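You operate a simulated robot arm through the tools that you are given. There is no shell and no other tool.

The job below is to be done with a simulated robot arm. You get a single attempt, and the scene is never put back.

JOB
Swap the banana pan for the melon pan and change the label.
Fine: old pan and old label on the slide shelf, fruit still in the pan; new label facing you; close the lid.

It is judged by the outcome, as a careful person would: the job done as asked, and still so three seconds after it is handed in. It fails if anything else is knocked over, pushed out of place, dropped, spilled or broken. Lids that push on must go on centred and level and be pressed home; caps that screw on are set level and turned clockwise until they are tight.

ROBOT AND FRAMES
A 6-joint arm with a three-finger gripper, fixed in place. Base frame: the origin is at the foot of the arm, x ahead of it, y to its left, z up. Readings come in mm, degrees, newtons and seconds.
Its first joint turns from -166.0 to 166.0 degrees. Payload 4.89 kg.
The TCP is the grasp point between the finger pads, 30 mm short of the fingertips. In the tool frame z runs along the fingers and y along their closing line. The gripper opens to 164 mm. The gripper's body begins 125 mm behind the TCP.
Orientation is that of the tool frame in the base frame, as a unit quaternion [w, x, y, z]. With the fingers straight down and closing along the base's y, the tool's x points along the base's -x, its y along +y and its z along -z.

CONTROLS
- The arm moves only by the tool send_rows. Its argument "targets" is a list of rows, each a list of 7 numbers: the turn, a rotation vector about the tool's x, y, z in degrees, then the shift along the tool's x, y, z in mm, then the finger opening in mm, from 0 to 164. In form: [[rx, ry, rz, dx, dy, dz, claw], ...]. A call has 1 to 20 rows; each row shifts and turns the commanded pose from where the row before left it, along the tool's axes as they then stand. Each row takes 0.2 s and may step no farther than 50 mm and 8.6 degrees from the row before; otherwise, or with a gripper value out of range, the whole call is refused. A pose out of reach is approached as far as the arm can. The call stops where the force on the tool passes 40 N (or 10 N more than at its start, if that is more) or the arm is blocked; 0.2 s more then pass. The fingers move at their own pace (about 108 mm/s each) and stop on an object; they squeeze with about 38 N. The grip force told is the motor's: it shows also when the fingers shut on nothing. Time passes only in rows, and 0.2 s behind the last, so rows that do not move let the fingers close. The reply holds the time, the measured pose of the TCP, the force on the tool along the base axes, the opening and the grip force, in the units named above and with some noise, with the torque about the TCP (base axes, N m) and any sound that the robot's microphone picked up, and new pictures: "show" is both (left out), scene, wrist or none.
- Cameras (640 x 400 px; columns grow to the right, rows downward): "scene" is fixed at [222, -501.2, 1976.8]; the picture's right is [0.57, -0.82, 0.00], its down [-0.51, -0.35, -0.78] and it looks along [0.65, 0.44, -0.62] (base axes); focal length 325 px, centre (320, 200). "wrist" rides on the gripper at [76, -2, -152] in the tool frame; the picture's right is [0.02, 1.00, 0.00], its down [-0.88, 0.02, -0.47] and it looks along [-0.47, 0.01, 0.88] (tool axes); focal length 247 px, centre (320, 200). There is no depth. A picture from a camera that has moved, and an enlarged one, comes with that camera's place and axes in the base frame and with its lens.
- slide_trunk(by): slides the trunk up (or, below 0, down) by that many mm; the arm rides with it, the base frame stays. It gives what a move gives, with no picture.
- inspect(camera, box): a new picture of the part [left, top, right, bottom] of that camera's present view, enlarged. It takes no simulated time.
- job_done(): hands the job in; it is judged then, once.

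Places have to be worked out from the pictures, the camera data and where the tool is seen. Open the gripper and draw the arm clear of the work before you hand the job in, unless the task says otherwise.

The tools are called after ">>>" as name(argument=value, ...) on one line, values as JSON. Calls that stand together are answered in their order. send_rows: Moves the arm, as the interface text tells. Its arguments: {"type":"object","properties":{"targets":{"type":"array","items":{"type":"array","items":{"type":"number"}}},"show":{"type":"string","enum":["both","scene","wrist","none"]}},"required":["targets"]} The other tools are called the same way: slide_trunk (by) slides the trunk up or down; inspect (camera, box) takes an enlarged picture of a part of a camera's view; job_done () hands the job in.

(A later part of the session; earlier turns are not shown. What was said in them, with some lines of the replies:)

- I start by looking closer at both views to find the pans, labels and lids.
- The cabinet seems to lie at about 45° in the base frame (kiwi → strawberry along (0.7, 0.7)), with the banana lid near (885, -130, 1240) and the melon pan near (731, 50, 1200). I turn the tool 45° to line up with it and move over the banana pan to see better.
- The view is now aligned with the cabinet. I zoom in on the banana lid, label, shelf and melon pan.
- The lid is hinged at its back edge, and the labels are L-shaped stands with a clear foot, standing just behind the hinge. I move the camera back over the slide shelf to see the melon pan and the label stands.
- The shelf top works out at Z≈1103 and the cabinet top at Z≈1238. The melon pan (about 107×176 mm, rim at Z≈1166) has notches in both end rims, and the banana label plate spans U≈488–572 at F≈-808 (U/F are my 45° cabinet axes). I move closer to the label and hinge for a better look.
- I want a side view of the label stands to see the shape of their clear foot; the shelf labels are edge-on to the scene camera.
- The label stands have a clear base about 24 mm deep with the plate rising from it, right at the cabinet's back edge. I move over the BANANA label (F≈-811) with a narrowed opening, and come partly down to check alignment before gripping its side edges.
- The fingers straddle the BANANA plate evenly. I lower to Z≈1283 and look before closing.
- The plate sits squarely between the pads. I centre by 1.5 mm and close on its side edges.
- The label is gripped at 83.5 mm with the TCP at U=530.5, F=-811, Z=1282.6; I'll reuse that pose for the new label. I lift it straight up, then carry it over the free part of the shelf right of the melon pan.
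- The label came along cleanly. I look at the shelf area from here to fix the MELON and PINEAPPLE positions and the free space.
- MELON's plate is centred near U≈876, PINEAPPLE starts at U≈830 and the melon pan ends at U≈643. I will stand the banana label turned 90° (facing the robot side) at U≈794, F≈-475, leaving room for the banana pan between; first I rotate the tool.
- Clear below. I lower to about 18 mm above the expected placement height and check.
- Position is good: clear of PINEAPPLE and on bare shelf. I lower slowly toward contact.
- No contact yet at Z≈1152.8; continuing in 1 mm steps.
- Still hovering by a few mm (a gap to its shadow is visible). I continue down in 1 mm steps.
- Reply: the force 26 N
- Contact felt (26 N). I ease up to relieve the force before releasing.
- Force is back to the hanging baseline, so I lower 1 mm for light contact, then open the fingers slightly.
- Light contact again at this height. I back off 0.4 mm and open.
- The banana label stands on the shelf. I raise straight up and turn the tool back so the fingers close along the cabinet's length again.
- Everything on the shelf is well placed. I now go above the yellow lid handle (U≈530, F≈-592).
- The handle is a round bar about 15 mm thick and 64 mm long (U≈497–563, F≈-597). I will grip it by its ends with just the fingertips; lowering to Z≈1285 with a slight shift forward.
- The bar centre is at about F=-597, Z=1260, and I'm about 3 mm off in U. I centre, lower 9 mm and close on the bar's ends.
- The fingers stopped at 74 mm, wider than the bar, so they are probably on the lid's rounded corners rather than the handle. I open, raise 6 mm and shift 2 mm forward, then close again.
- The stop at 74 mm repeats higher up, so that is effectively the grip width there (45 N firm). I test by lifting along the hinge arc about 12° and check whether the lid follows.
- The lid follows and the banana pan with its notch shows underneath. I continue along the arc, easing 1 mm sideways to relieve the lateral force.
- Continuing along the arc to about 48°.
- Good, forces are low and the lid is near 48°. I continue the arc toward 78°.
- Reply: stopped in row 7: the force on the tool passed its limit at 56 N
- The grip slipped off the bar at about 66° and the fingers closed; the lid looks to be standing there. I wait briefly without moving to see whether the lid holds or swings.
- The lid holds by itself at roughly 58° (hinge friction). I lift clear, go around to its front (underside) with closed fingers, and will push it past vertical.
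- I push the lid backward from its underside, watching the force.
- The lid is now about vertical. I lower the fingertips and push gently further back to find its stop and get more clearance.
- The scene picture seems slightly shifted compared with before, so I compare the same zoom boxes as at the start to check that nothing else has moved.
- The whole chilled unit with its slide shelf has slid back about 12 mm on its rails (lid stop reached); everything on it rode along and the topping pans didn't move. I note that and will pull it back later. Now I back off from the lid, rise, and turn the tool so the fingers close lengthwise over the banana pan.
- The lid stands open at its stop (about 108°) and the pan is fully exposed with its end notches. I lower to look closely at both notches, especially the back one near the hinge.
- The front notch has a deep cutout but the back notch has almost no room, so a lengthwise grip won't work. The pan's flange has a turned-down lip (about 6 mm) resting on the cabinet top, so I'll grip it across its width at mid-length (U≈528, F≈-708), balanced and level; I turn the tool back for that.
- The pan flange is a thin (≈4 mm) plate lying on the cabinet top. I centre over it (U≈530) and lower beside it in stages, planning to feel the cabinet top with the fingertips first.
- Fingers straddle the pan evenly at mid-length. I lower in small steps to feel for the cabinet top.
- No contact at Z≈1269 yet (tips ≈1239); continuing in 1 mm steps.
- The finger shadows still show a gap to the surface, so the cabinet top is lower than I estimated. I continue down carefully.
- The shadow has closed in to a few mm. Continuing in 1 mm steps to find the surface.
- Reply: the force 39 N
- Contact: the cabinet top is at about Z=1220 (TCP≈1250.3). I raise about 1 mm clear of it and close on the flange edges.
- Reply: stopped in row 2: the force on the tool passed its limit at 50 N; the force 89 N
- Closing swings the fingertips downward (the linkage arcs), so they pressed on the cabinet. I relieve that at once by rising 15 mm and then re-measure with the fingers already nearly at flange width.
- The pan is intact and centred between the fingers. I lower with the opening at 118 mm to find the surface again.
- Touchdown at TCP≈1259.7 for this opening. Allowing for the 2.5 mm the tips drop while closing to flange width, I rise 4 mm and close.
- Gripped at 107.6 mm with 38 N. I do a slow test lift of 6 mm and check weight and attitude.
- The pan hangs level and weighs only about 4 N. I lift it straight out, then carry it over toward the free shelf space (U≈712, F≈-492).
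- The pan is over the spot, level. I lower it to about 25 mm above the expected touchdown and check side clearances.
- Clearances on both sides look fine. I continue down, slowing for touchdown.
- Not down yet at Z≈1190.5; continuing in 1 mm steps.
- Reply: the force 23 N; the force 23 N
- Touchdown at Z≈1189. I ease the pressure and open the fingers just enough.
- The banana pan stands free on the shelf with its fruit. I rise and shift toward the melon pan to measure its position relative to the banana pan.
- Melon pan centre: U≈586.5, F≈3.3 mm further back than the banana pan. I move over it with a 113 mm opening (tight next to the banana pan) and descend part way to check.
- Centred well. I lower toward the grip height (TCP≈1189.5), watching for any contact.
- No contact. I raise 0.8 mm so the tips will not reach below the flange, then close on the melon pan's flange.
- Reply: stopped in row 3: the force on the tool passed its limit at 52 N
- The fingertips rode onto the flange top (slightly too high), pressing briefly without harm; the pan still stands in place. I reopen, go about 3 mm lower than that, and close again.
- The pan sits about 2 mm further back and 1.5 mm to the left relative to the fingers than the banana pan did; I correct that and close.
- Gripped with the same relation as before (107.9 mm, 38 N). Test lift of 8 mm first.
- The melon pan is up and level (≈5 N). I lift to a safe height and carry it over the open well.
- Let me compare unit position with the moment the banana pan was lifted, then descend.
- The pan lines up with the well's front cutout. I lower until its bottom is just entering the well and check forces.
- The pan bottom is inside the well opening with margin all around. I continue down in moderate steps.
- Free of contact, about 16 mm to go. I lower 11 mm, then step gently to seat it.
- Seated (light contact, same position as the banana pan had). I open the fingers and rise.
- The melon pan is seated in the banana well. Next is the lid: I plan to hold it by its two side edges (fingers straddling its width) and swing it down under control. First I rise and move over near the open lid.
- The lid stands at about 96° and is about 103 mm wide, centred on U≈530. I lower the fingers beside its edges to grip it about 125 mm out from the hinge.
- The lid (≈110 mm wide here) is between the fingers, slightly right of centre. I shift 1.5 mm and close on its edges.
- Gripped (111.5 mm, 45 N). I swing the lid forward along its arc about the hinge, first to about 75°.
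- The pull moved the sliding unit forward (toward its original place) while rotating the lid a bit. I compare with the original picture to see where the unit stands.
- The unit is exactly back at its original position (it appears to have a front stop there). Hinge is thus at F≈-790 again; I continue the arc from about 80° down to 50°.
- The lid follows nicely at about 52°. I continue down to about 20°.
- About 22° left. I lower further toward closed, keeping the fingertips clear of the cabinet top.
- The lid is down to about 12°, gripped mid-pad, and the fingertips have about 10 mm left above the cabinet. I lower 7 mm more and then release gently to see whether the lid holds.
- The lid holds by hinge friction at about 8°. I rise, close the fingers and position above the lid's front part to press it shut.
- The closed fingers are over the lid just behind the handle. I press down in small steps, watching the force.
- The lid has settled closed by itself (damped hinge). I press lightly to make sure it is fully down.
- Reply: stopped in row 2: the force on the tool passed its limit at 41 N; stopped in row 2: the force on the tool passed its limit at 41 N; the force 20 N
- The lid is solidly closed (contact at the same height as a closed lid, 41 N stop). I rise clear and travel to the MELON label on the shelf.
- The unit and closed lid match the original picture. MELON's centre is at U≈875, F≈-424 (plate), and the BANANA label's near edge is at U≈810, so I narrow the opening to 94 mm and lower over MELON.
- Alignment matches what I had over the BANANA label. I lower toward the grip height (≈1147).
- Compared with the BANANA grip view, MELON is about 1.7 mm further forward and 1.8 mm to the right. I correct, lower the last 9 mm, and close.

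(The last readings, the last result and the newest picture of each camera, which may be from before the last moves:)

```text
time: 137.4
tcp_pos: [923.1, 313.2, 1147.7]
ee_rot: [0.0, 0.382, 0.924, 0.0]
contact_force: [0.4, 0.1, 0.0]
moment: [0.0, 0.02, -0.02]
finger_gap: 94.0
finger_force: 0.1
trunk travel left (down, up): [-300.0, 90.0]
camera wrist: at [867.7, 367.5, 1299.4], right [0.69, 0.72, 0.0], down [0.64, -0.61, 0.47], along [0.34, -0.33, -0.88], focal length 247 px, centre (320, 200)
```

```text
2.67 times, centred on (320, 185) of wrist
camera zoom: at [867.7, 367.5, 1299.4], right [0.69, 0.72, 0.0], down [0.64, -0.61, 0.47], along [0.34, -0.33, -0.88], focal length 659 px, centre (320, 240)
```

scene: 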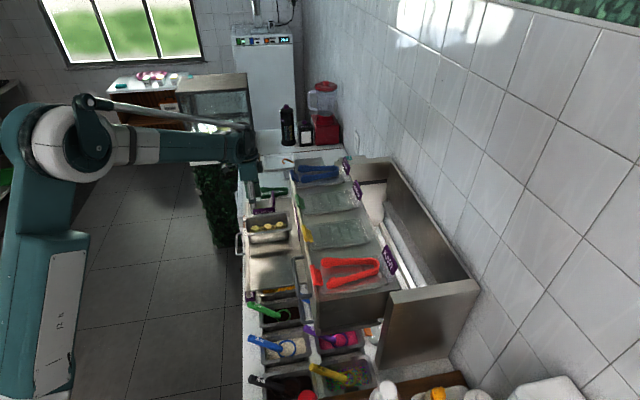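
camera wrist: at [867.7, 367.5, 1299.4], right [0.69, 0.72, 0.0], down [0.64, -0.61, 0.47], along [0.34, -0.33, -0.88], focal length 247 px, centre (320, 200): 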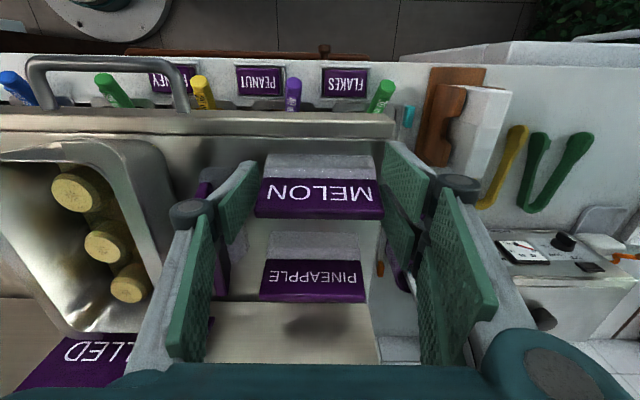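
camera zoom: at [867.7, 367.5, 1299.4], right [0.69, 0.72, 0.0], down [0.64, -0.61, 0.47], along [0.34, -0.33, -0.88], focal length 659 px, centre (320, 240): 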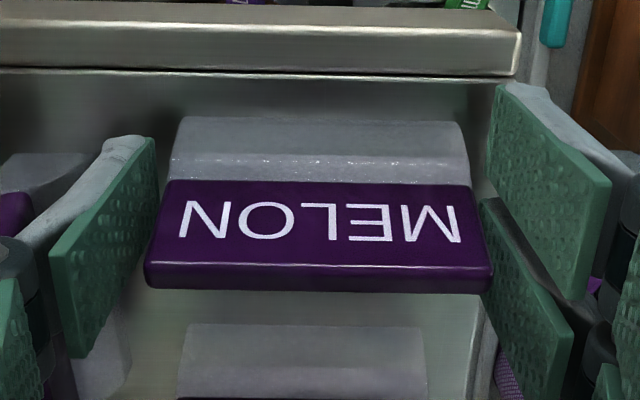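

Now it matches the reference view. I close on the MELON label's edges.

>>> send_rows(targets=[[0, 0, 0, 0, 0, 0, 86], [0, 0, 0, 0, 0, 0, 78], [0, 0, 0, 0, 0, 0, 78], [0, 0, 0, 0, 0, 0, 78]], show="wrist")

>>> inspect(camera="wrist", box=[200, 110, 440, 260])

```text
time: 138.4
tcp_pos: [923.3, 312.4, 1148.0]
ee_rot: [0.0, 0.382, 0.924, -0.001]
contact_force: [1.0, 0.7, 0.7]
moment: [0.0, -0.03, 0.01]
finger_gap: 83.2
finger_force: 38.0
trunk travel left (down, up): [-300.0, 90.0]
camera wrist: at [867.7, 367.5, 1299.5], right [0.69, 0.72, 0.0], down [0.64, -0.61, 0.47], along [0.34, -0.33, -0.88], focal length 247 px, centre (320, 200)
```

wrist: 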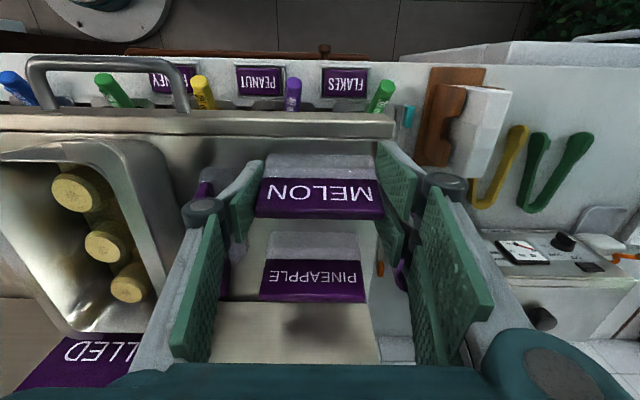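

```text
2.67 times, centred on (320, 185) of wrist
camera zoom: at [867.7, 367.5, 1299.5], right [0.69, 0.72, 0.0], down [0.64, -0.61, 0.47], along [0.34, -0.33, -0.88], focal length 659 px, centre (320, 240)
```

zoom: 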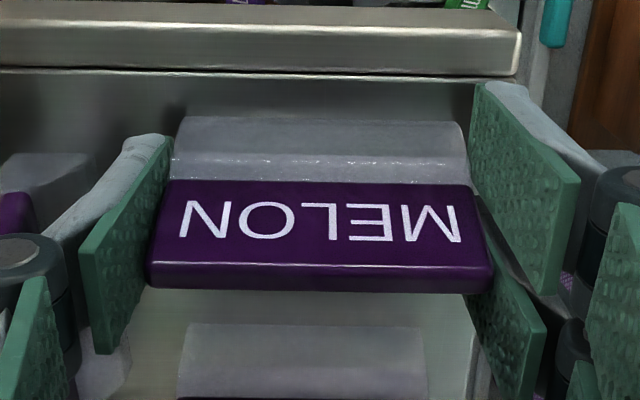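

Gripped at 83.2 mm, the same as before. I lift straight up and carry it to above the empty label spot behind the lid.

>>> send_rows(targets=[[0, 0, 0, 0, 0, -10, 78], [0, 0, 0, 0, 0, -30, 78], [0, 0, 0, 0, 0, -45, 78], [0, 0, 0, 0, 0, -45, 78], [0, 0, 0, 0, 0, -45, 78], [0, 0, 0, 0, 0, -45, 78], [0, 0, 0, 0, 0, -45, 78], [0, 0, 0, 0, 0, -17, 78], [0, 0, 0, -34.5, -31.2, 0, 78], [0, 0, 0, -34.5, -31.2, 0, 78], [0, 0, 0, -34.5, -31.2, 0, 78], [0, 0, 0, -34.5, -31.2, 0, 78], [0, 0, 0, -34.5, -31.2, 0, 78], [0, 0, 0, -34.5, -31.2, 0, 78], [0, 0, 0, -34.5, -31.2, 0, 78], [0, 0, 0, -34.5, -31.2, 0, 78], [0, 0, 0, -34.5, -31.2, 0, 78], [0, 0, 0, -34.5, -31.2, 0, 78], [0, 0, 0, -34.4, -31.5, 0, 78]], show="both")

>>> inspect(camera="wrist", box=[160, 60, 480, 260])

```text
time: 142.4
tcp_pos: [948.1, -198.1, 1431.7]
ee_rot: [0.001, 0.383, 0.924, -0.001]
contact_force: [0.3, 0.5, -1.1]
moment: [-0.16, -0.03, 0.0]
finger_gap: 83.5
finger_force: 37.6
trunk travel left (down, up): [-300.0, 90.0]
camera wrist: at [893.1, -142.9, 1582.5], right [0.69, 0.72, 0.0], down [0.64, -0.61, 0.47], along [0.34, -0.33, -0.88], focal length 247 px, centre (320, 200)
```

scene: 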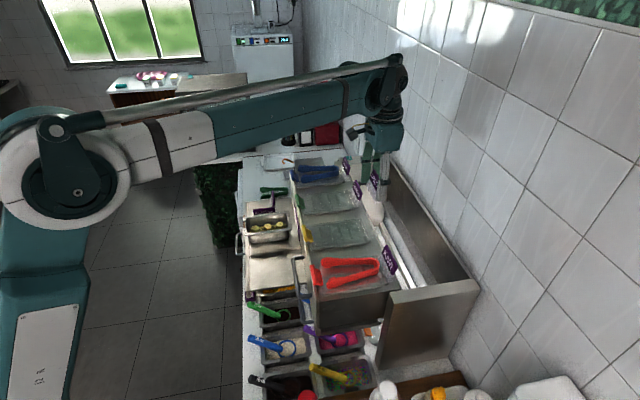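
wrist: 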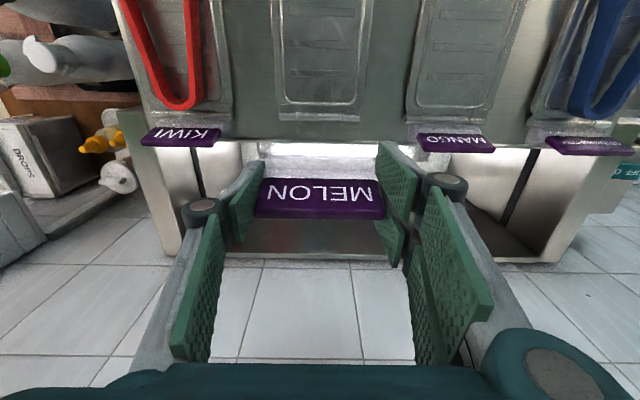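

```text
2.00 times, centred on (320, 160) of wrist
camera zoom: at [893.1, -142.9, 1582.5], right [0.69, 0.72, 0.0], down [0.64, -0.61, 0.47], along [0.34, -0.33, -0.88], focal length 494 px, centre (320, 280)
```

zoom: 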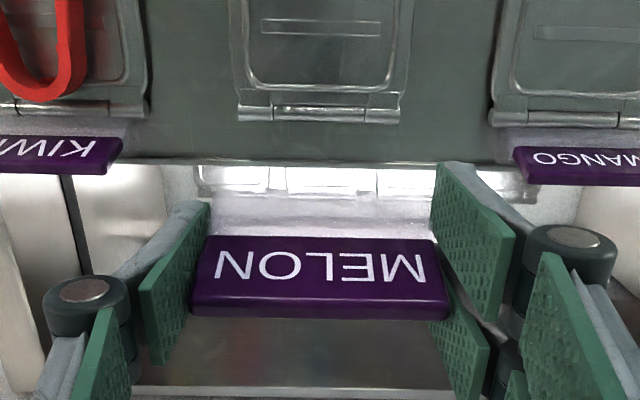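

Positioned directly above the spot. I lower to about 15 mm above and compare with the neighbouring KIWI and MANGO labels.

>>> send_rows(targets=[[0, 0, 0, 0, 0, 35, 78], [0, 0, 0, 0, 0, 40, 78], [0, 0, 0, 0, 0, 35, 78], [0, 0, 0, 0, 0, 22, 78], [0, 0, 0, 0, 0, 0, 78], [0, 0, 0, 0, 0, 0, 78]], show="both")

>>> inspect(camera="wrist", box=[160, 60, 480, 260])

>>> inspect(camera="scene", box=[340, 180, 420, 290])

```text
time: 143.8
tcp_pos: [949.1, -197.3, 1299.0]
ee_rot: [0.0, 0.383, 0.924, -0.001]
contact_force: [0.8, 0.0, -0.7]
moment: [0.01, -0.01, -0.01]
finger_gap: 83.4
finger_force: 37.8
trunk travel left (down, up): [-300.0, 90.0]
camera wrist: at [892.6, -143.0, 1451.4], right [0.69, 0.72, 0.0], down [0.64, -0.61, 0.47], along [0.34, -0.33, -0.88], focal length 247 px, centre (320, 200)
```

scene: 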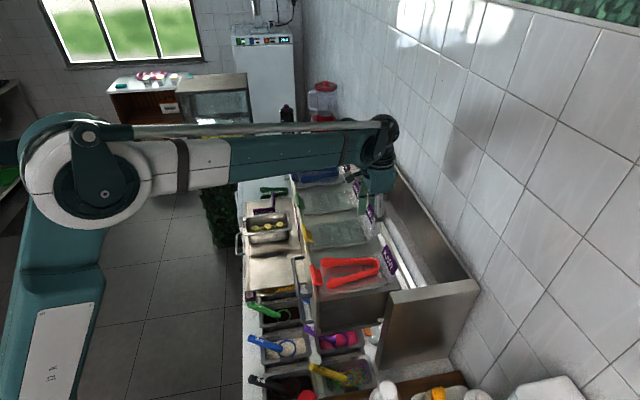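
wrist: 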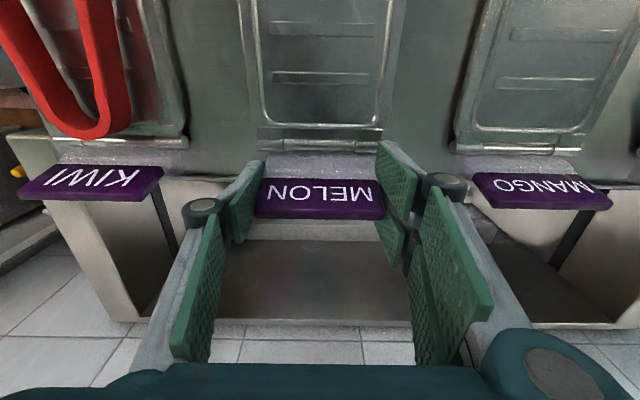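

```text
2.00 times, centred on (320, 160) of wrist
camera zoom: at [892.6, -143.0, 1451.4], right [0.69, 0.72, 0.0], down [0.64, -0.61, 0.47], along [0.34, -0.33, -0.88], focal length 494 px, centre (320, 280)
```

zoom: 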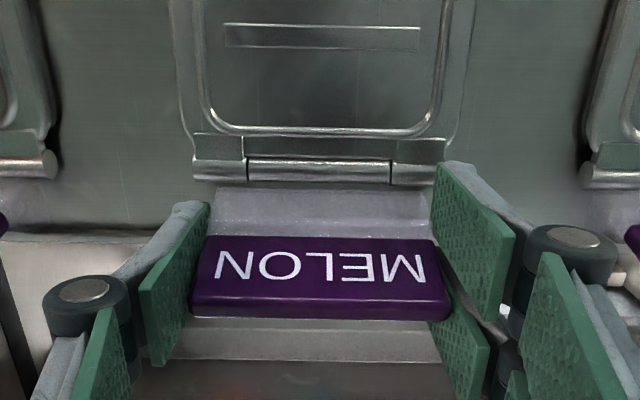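

```text
3.64 times, centred on (380, 235) of scene
camera zoom: at [222.0, -501.2, 1976.8], right [0.57, -0.82, 0.0], down [-0.51, -0.35, -0.78], along [0.65, 0.44, -0.62], focal length 1182 px, centre (102, 73)
```

zoom: 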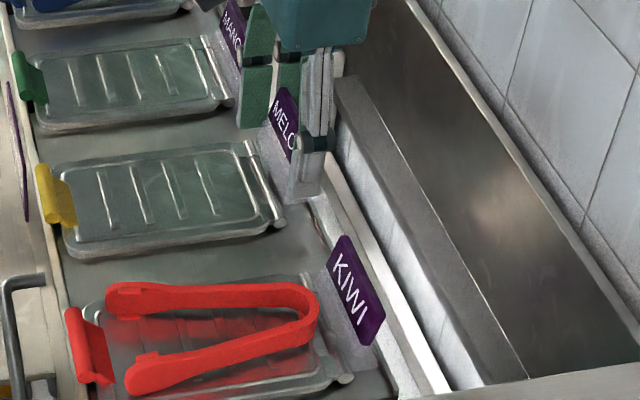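

Aligned with its neighbours. I lower 12 mm, then step down to contact.

>>> send_rows(targets=[[0, 0, 0, 0, -0.6, 6, 78], [0, 0, 0, 0, 0, 5, 78], [0, 0, 0, 0, 0, 2, 78], [0, 0, 0, 0, 0, 0, 78]], show="none")

>>> send_rows(targets=[[0, 0, 0, 0, 0, 1, 78], [0, 0, 0, 0, 0, 0, 78]], show="none")

>>> send_rows(targets=[[0, 0, 0, 0, 0, 1, 78], [0, 0, 0, 0, 0, 0, 78]], show="both")

>>> inspect(camera="scene", box=[350, 195, 400, 245])

>>> inspect(camera="wrist", box=[200, 110, 440, 260])

```text
time: 144.8
tcp_pos: [948.2, -198.0, 1285.2]
ee_rot: [-0.001, 0.383, 0.924, -0.001]
contact_force: [0.0, -0.9, -0.6]
moment: [-0.04, -0.02, -0.01]
finger_gap: 83.7
finger_force: 37.8
trunk travel left (down, up): [-300.0, 90.0]
```

```text
time: 145.4
tcp_pos: [947.9, -196.8, 1282.8]
ee_rot: [0.0, 0.383, 0.924, -0.001]
contact_force: [0.0, 0.2, -0.4]
moment: [-0.02, 0.03, 0.01]
finger_gap: 83.7
finger_force: 37.5
trunk travel left (down, up): [-300.0, 90.0]
```

```text
time: 146.0
tcp_pos: [947.9, -198.4, 1282.5]
ee_rot: [-0.001, 0.383, 0.924, -0.001]
contact_force: [0.1, -0.2, -0.5]
moment: [0.03, 0.03, -0.03]
finger_gap: 83.6
finger_force: 38.2
trunk travel left (down, up): [-300.0, 90.0]
camera wrist: at [892.1, -144.1, 1434.3], right [0.69, 0.72, 0.0], down [0.64, -0.61, 0.47], along [0.34, -0.33, -0.88], focal length 247 px, centre (320, 200)
```

scene: 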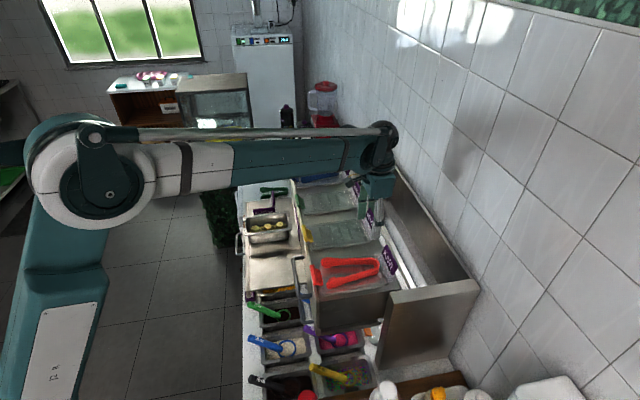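
wrist: 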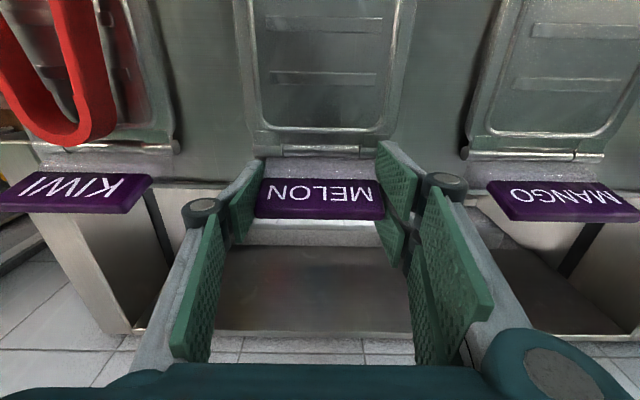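

```text
8.00 times, centred on (375, 220) of scene
camera zoom: at [222.0, -501.2, 1976.8], right [0.57, -0.82, 0.0], down [-0.51, -0.35, -0.78], along [0.65, 0.44, -0.62], focal length 2601 px, centre (-120, 40)
```

zoom: 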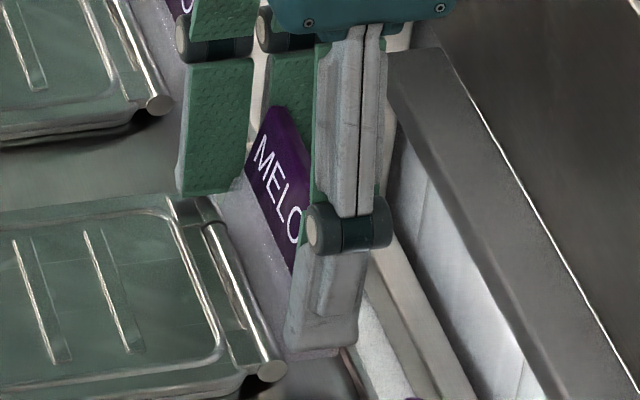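

```text
2.67 times, centred on (320, 185) of wrist
camera zoom: at [892.1, -144.1, 1434.3], right [0.69, 0.72, 0.0], down [0.64, -0.61, 0.47], along [0.34, -0.33, -0.88], focal length 659 px, centre (320, 240)
```

zoom: 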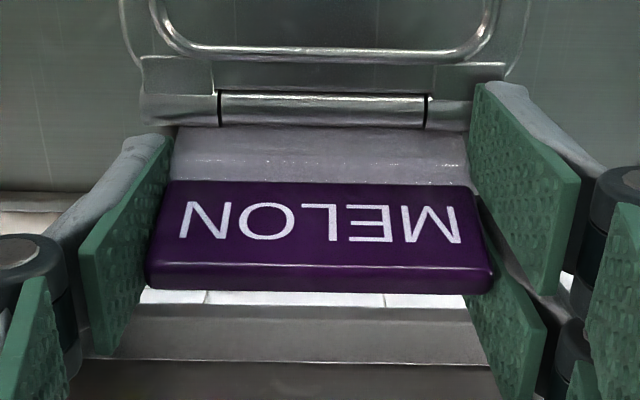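

The view is practically identical to the original BANANA placement. I step down 0.7 mm at a time until contact.

>>> send_rows(targets=[[0, 0, 0, 0, 0, 0.7, 78], [0, 0, 0, 0, 0, 0, 78]], show="none")

>>> send_rows(targets=[[0, 0, 0, 0, 0, 0.7, 78], [0, 0, 0, 0, 0, 0, 78]], show="none")

>>> send_rows(targets=[[0, 0, 0, 0, 0, 0.7, 78], [0, 0, 0, 0, 0, 0, 78]], show="none")

```text
time: 146.6
tcp_pos: [947.0, -197.6, 1282.6]
ee_rot: [0.0, 0.384, 0.924, -0.001]
contact_force: [-0.2, 0.4, -0.8]
moment: [0.01, 0.02, 0.01]
finger_gap: 83.4
finger_force: 37.9
trunk travel left (down, up): [-300.0, 90.0]
```

```text
time: 147.2
tcp_pos: [947.4, -197.5, 1281.7]
ee_rot: [0.0, 0.383, 0.924, 0.0]
contact_force: [1.4, -1.6, 3.9]
moment: [-0.02, -0.05, -0.03]
finger_gap: 83.7
finger_force: 38.6
trunk travel left (down, up): [-300.0, 90.0]
```

```text
time: 147.8
tcp_pos: [947.0, -198.6, 1282.4]
ee_rot: [0.001, 0.383, 0.924, 0.0]
contact_force: [7.0, -2.1, 17.3]
moment: [-0.18, -0.2, 0.01]
finger_gap: 83.8
finger_force: 37.6
trunk travel left (down, up): [-300.0, 90.0]
```

Contact (17 N). I ease off 0.5 mm and open the fingers.

>>> send_rows(targets=[[0, 0, 0, 0, 0, -0.5, 78], [0, 0, 0, 0, 0, 0, 84], [0, 0, 0, 0, 0, 0, 90], [0, 0, 0, 0, 0, 0, 98], [0, 0, 0, 0, 0, 0, 104], [0, 0, 0, 0, 0, 0, 104]], show="both")

>>> inspect(camera="wrist", box=[200, 110, 440, 260])

>>> inspect(camera="scene", box=[350, 195, 400, 245])

```text
time: 149.2
tcp_pos: [946.0, -198.7, 1282.4]
ee_rot: [0.0, 0.383, 0.924, -0.001]
contact_force: [-0.4, -0.1, 0.4]
moment: [0.02, -0.03, 0.02]
finger_gap: 103.9
finger_force: 0.1
trunk travel left (down, up): [-300.0, 90.0]
camera wrist: at [892.1, -143.8, 1432.9], right [0.69, 0.72, 0.0], down [0.64, -0.61, 0.47], along [0.34, -0.33, -0.88], focal length 247 px, centre (320, 200)
```

scene: 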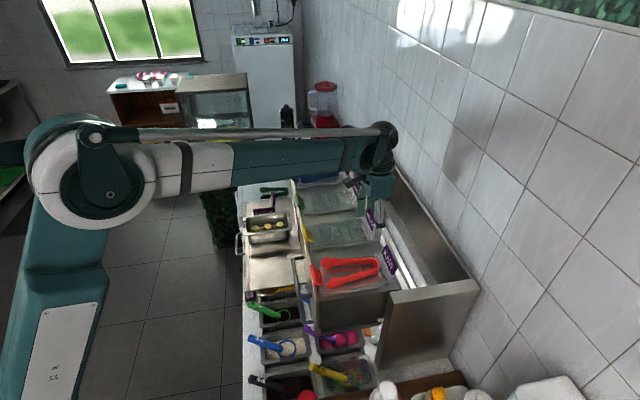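
wrist: 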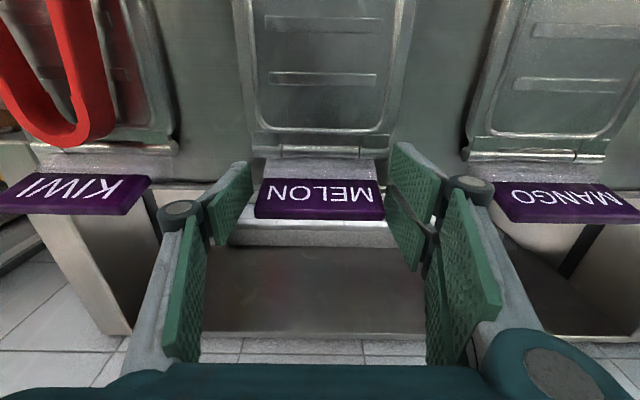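

```text
2.67 times, centred on (320, 185) of wrist
camera zoom: at [892.1, -143.8, 1432.9], right [0.69, 0.72, 0.0], down [0.64, -0.61, 0.47], along [0.34, -0.33, -0.88], focal length 659 px, centre (320, 240)
```

zoom: 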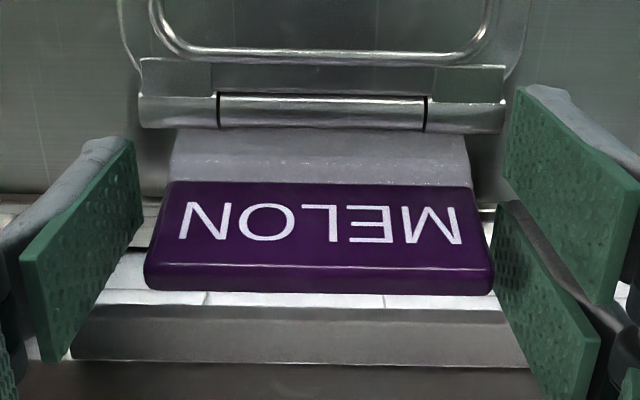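

```text
8.00 times, centred on (375, 220) of scene
camera zoom: at [222.0, -501.2, 1976.8], right [0.57, -0.82, 0.0], down [-0.51, -0.35, -0.78], along [0.65, 0.44, -0.62], focal length 2601 px, centre (-120, 40)
```

zoom: 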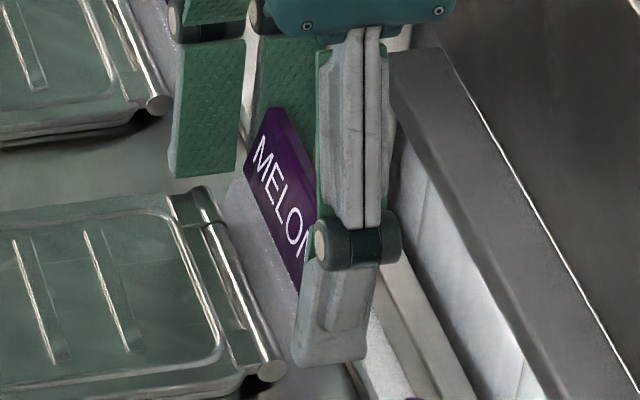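

The MELON label stands by itself, facing front. I rise straight up and draw the arm back to a clear place for a final check.

>>> send_rows(targets=[[0, 0, 0, 0, 0, -8, 106], [0, 0, 0, 0, 0, -20, 110], [0, 0, 0, 0, 0, -40, 110], [0, 0, 0, 0, 0, -45, 110], [0, 0, 0, 0, 0, -45, 110], [0, 0, 0, 0, 0, -30, 110], [0, 0, 0, 48, 0, 0, 110], [0, 0, 0, 48, 0, 0, 110], [0, 0, 0, 48, 0, 0, 110], [0, 0, 0, 48, 0, 0, 110], [0, 0, 0, 48, 0, 0, 110], [0, 0, 0, 48, 0, 0, 110], [0, 0, 0, 48, 0, -10, 110], [0, 0, 0, 48, 0, -10, 110], [0, 0, 0, 48, 0, -10, 110], [0, 0, 0, 0, 0, 0, 110]], show="both")

>>> inspect(camera="scene", box=[220, 130, 420, 255])

>>> inspect(camera="scene", box=[220, 230, 420, 355])

>>> inspect(camera="scene", box=[220, 300, 420, 400])

>>> inspect(camera="scene", box=[300, 190, 400, 270])

>>> inspect(camera="wrist", box=[160, 100, 480, 300])

```text
time: 152.6
tcp_pos: [640.8, 109.8, 1497.4]
ee_rot: [0.001, 0.382, 0.924, 0.0]
contact_force: [-1.8, 0.6, 0.5]
moment: [-0.15, -0.24, -0.03]
finger_gap: 109.7
finger_force: 0.0
trunk travel left (down, up): [-300.0, 90.0]
camera wrist: at [585.7, 165.2, 1649.1], right [0.69, 0.72, 0.0], down [0.64, -0.61, 0.47], along [0.34, -0.33, -0.88], focal length 247 px, centre (320, 200)
```

scene: 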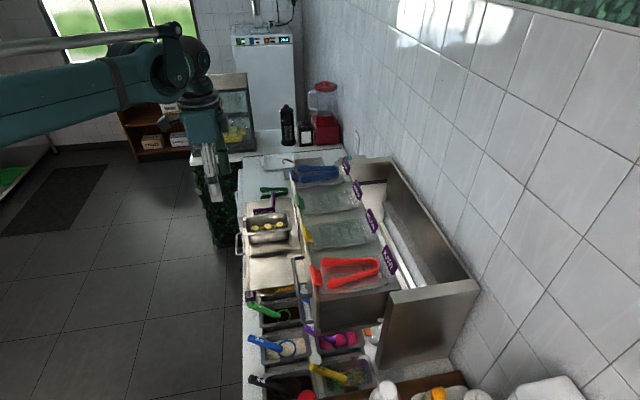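
wrist: 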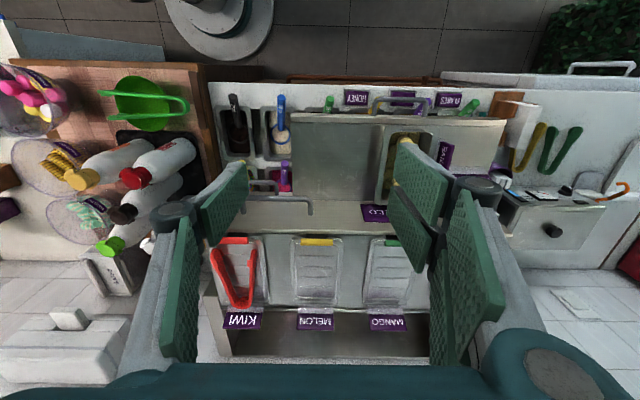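

```text
3.20 times, centred on (320, 192) of scene
camera zoom: at [222.0, -501.2, 1976.8], right [0.57, -0.82, 0.0], down [-0.51, -0.35, -0.78], along [0.65, 0.44, -0.62], focal length 1040 px, centre (320, 224)
```

zoom: 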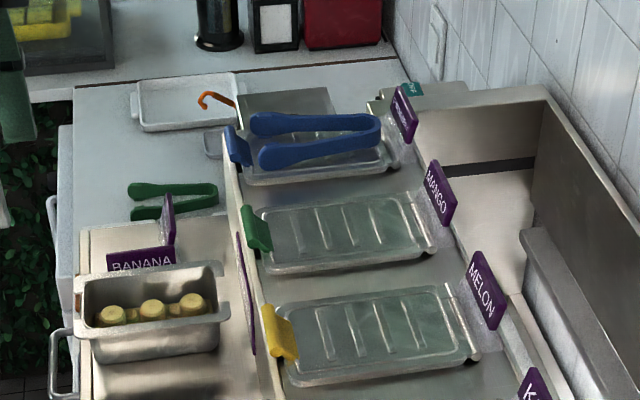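

```text
3.20 times, centred on (320, 292) of scene
camera zoom: at [222.0, -501.2, 1976.8], right [0.57, -0.82, 0.0], down [-0.51, -0.35, -0.78], along [0.65, 0.44, -0.62], focal length 1040 px, centre (320, -96)
```

zoom: 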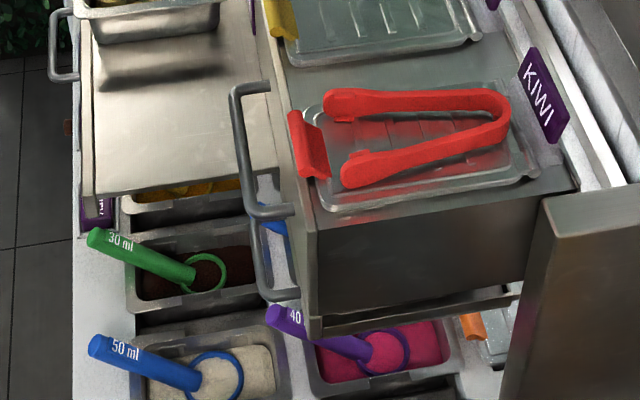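

```text
3.20 times, centred on (320, 350) of scene
camera zoom: at [222.0, -501.2, 1976.8], right [0.57, -0.82, 0.0], down [-0.51, -0.35, -0.78], along [0.65, 0.44, -0.62], focal length 1040 px, centre (320, -280)
```

zoom: 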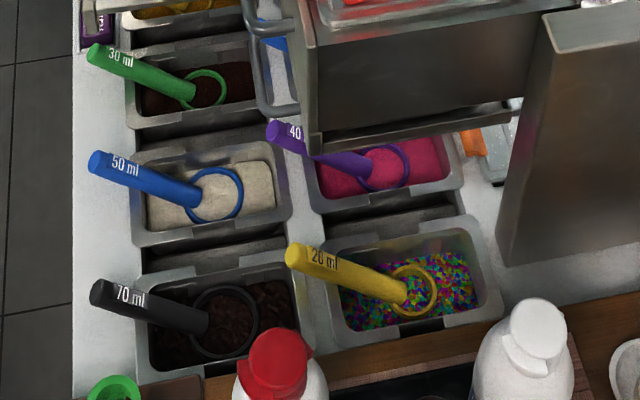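

```text
5.00 times, centred on (350, 230) of scene
camera zoom: at [222.0, -501.2, 1976.8], right [0.57, -0.82, 0.0], down [-0.51, -0.35, -0.78], along [0.65, 0.44, -0.62], focal length 1625 px, centre (170, 50)
```

zoom: 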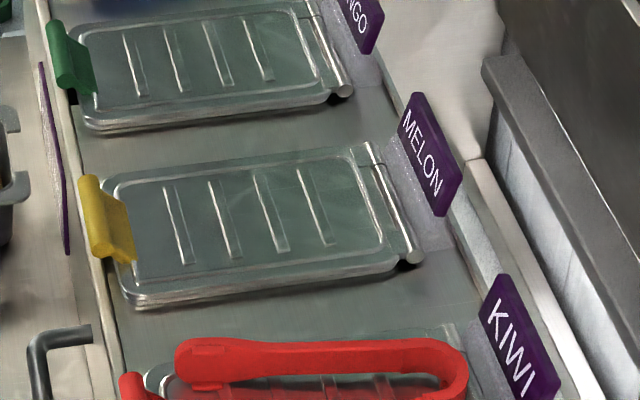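

```text
2.00 times, centred on (320, 200) of wrist
camera zoom: at [585.7, 165.2, 1649.1], right [0.69, 0.72, 0.0], down [0.64, -0.61, 0.47], along [0.34, -0.33, -0.88], focal length 494 px, centre (320, 200)
```

zoom: 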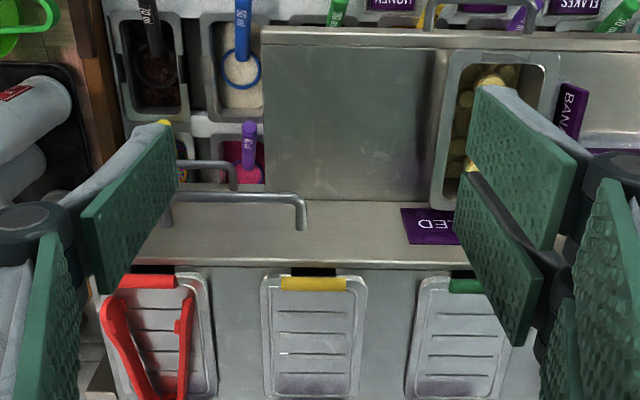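

Final check: the MELON pan sits in the well with its lid closed. The MELON label stands in line with its neighbours, facing front. The banana pan (fruit inside) and BANANA label are on the slide shelf. The unit is back where it started, and nothing else has moved. The gripper is open and the arm is clear, so I hand the job in.

>>> job_done()

```text
The job is handed in.
```

I swapped the banana pan for the melon pan, changed the label and closed the lid, then handed the job in. I don't have the verdict yet.

- **Melon pan:** it sits in the old banana well, and the lid is pressed fully shut.
- **Label:** MELON stands where BANANA was, in line with KIWI and MANGO, facing front.
- **Slide shelf:** the banana pan is there with its fruit still in it. The BANANA label stands next to it, turned sideways because there was no room to stand it facing front.
- **Sliding unit:** pushing the lid open slid the whole chilled unit, shelf included, back about 12 mm. Pulling the lid closed brought it forward again, and it matched the starting picture at the end. Nothing on it fell or shifted.
- **Extra force:** a few contacts passed the 40 N stop limit. The fingers pressed on the cabinet top at about 89 N and on the melon pan's rim at about 52 N. They also slipped off the lid handle once, at about 56 N. The pictures show no damage.
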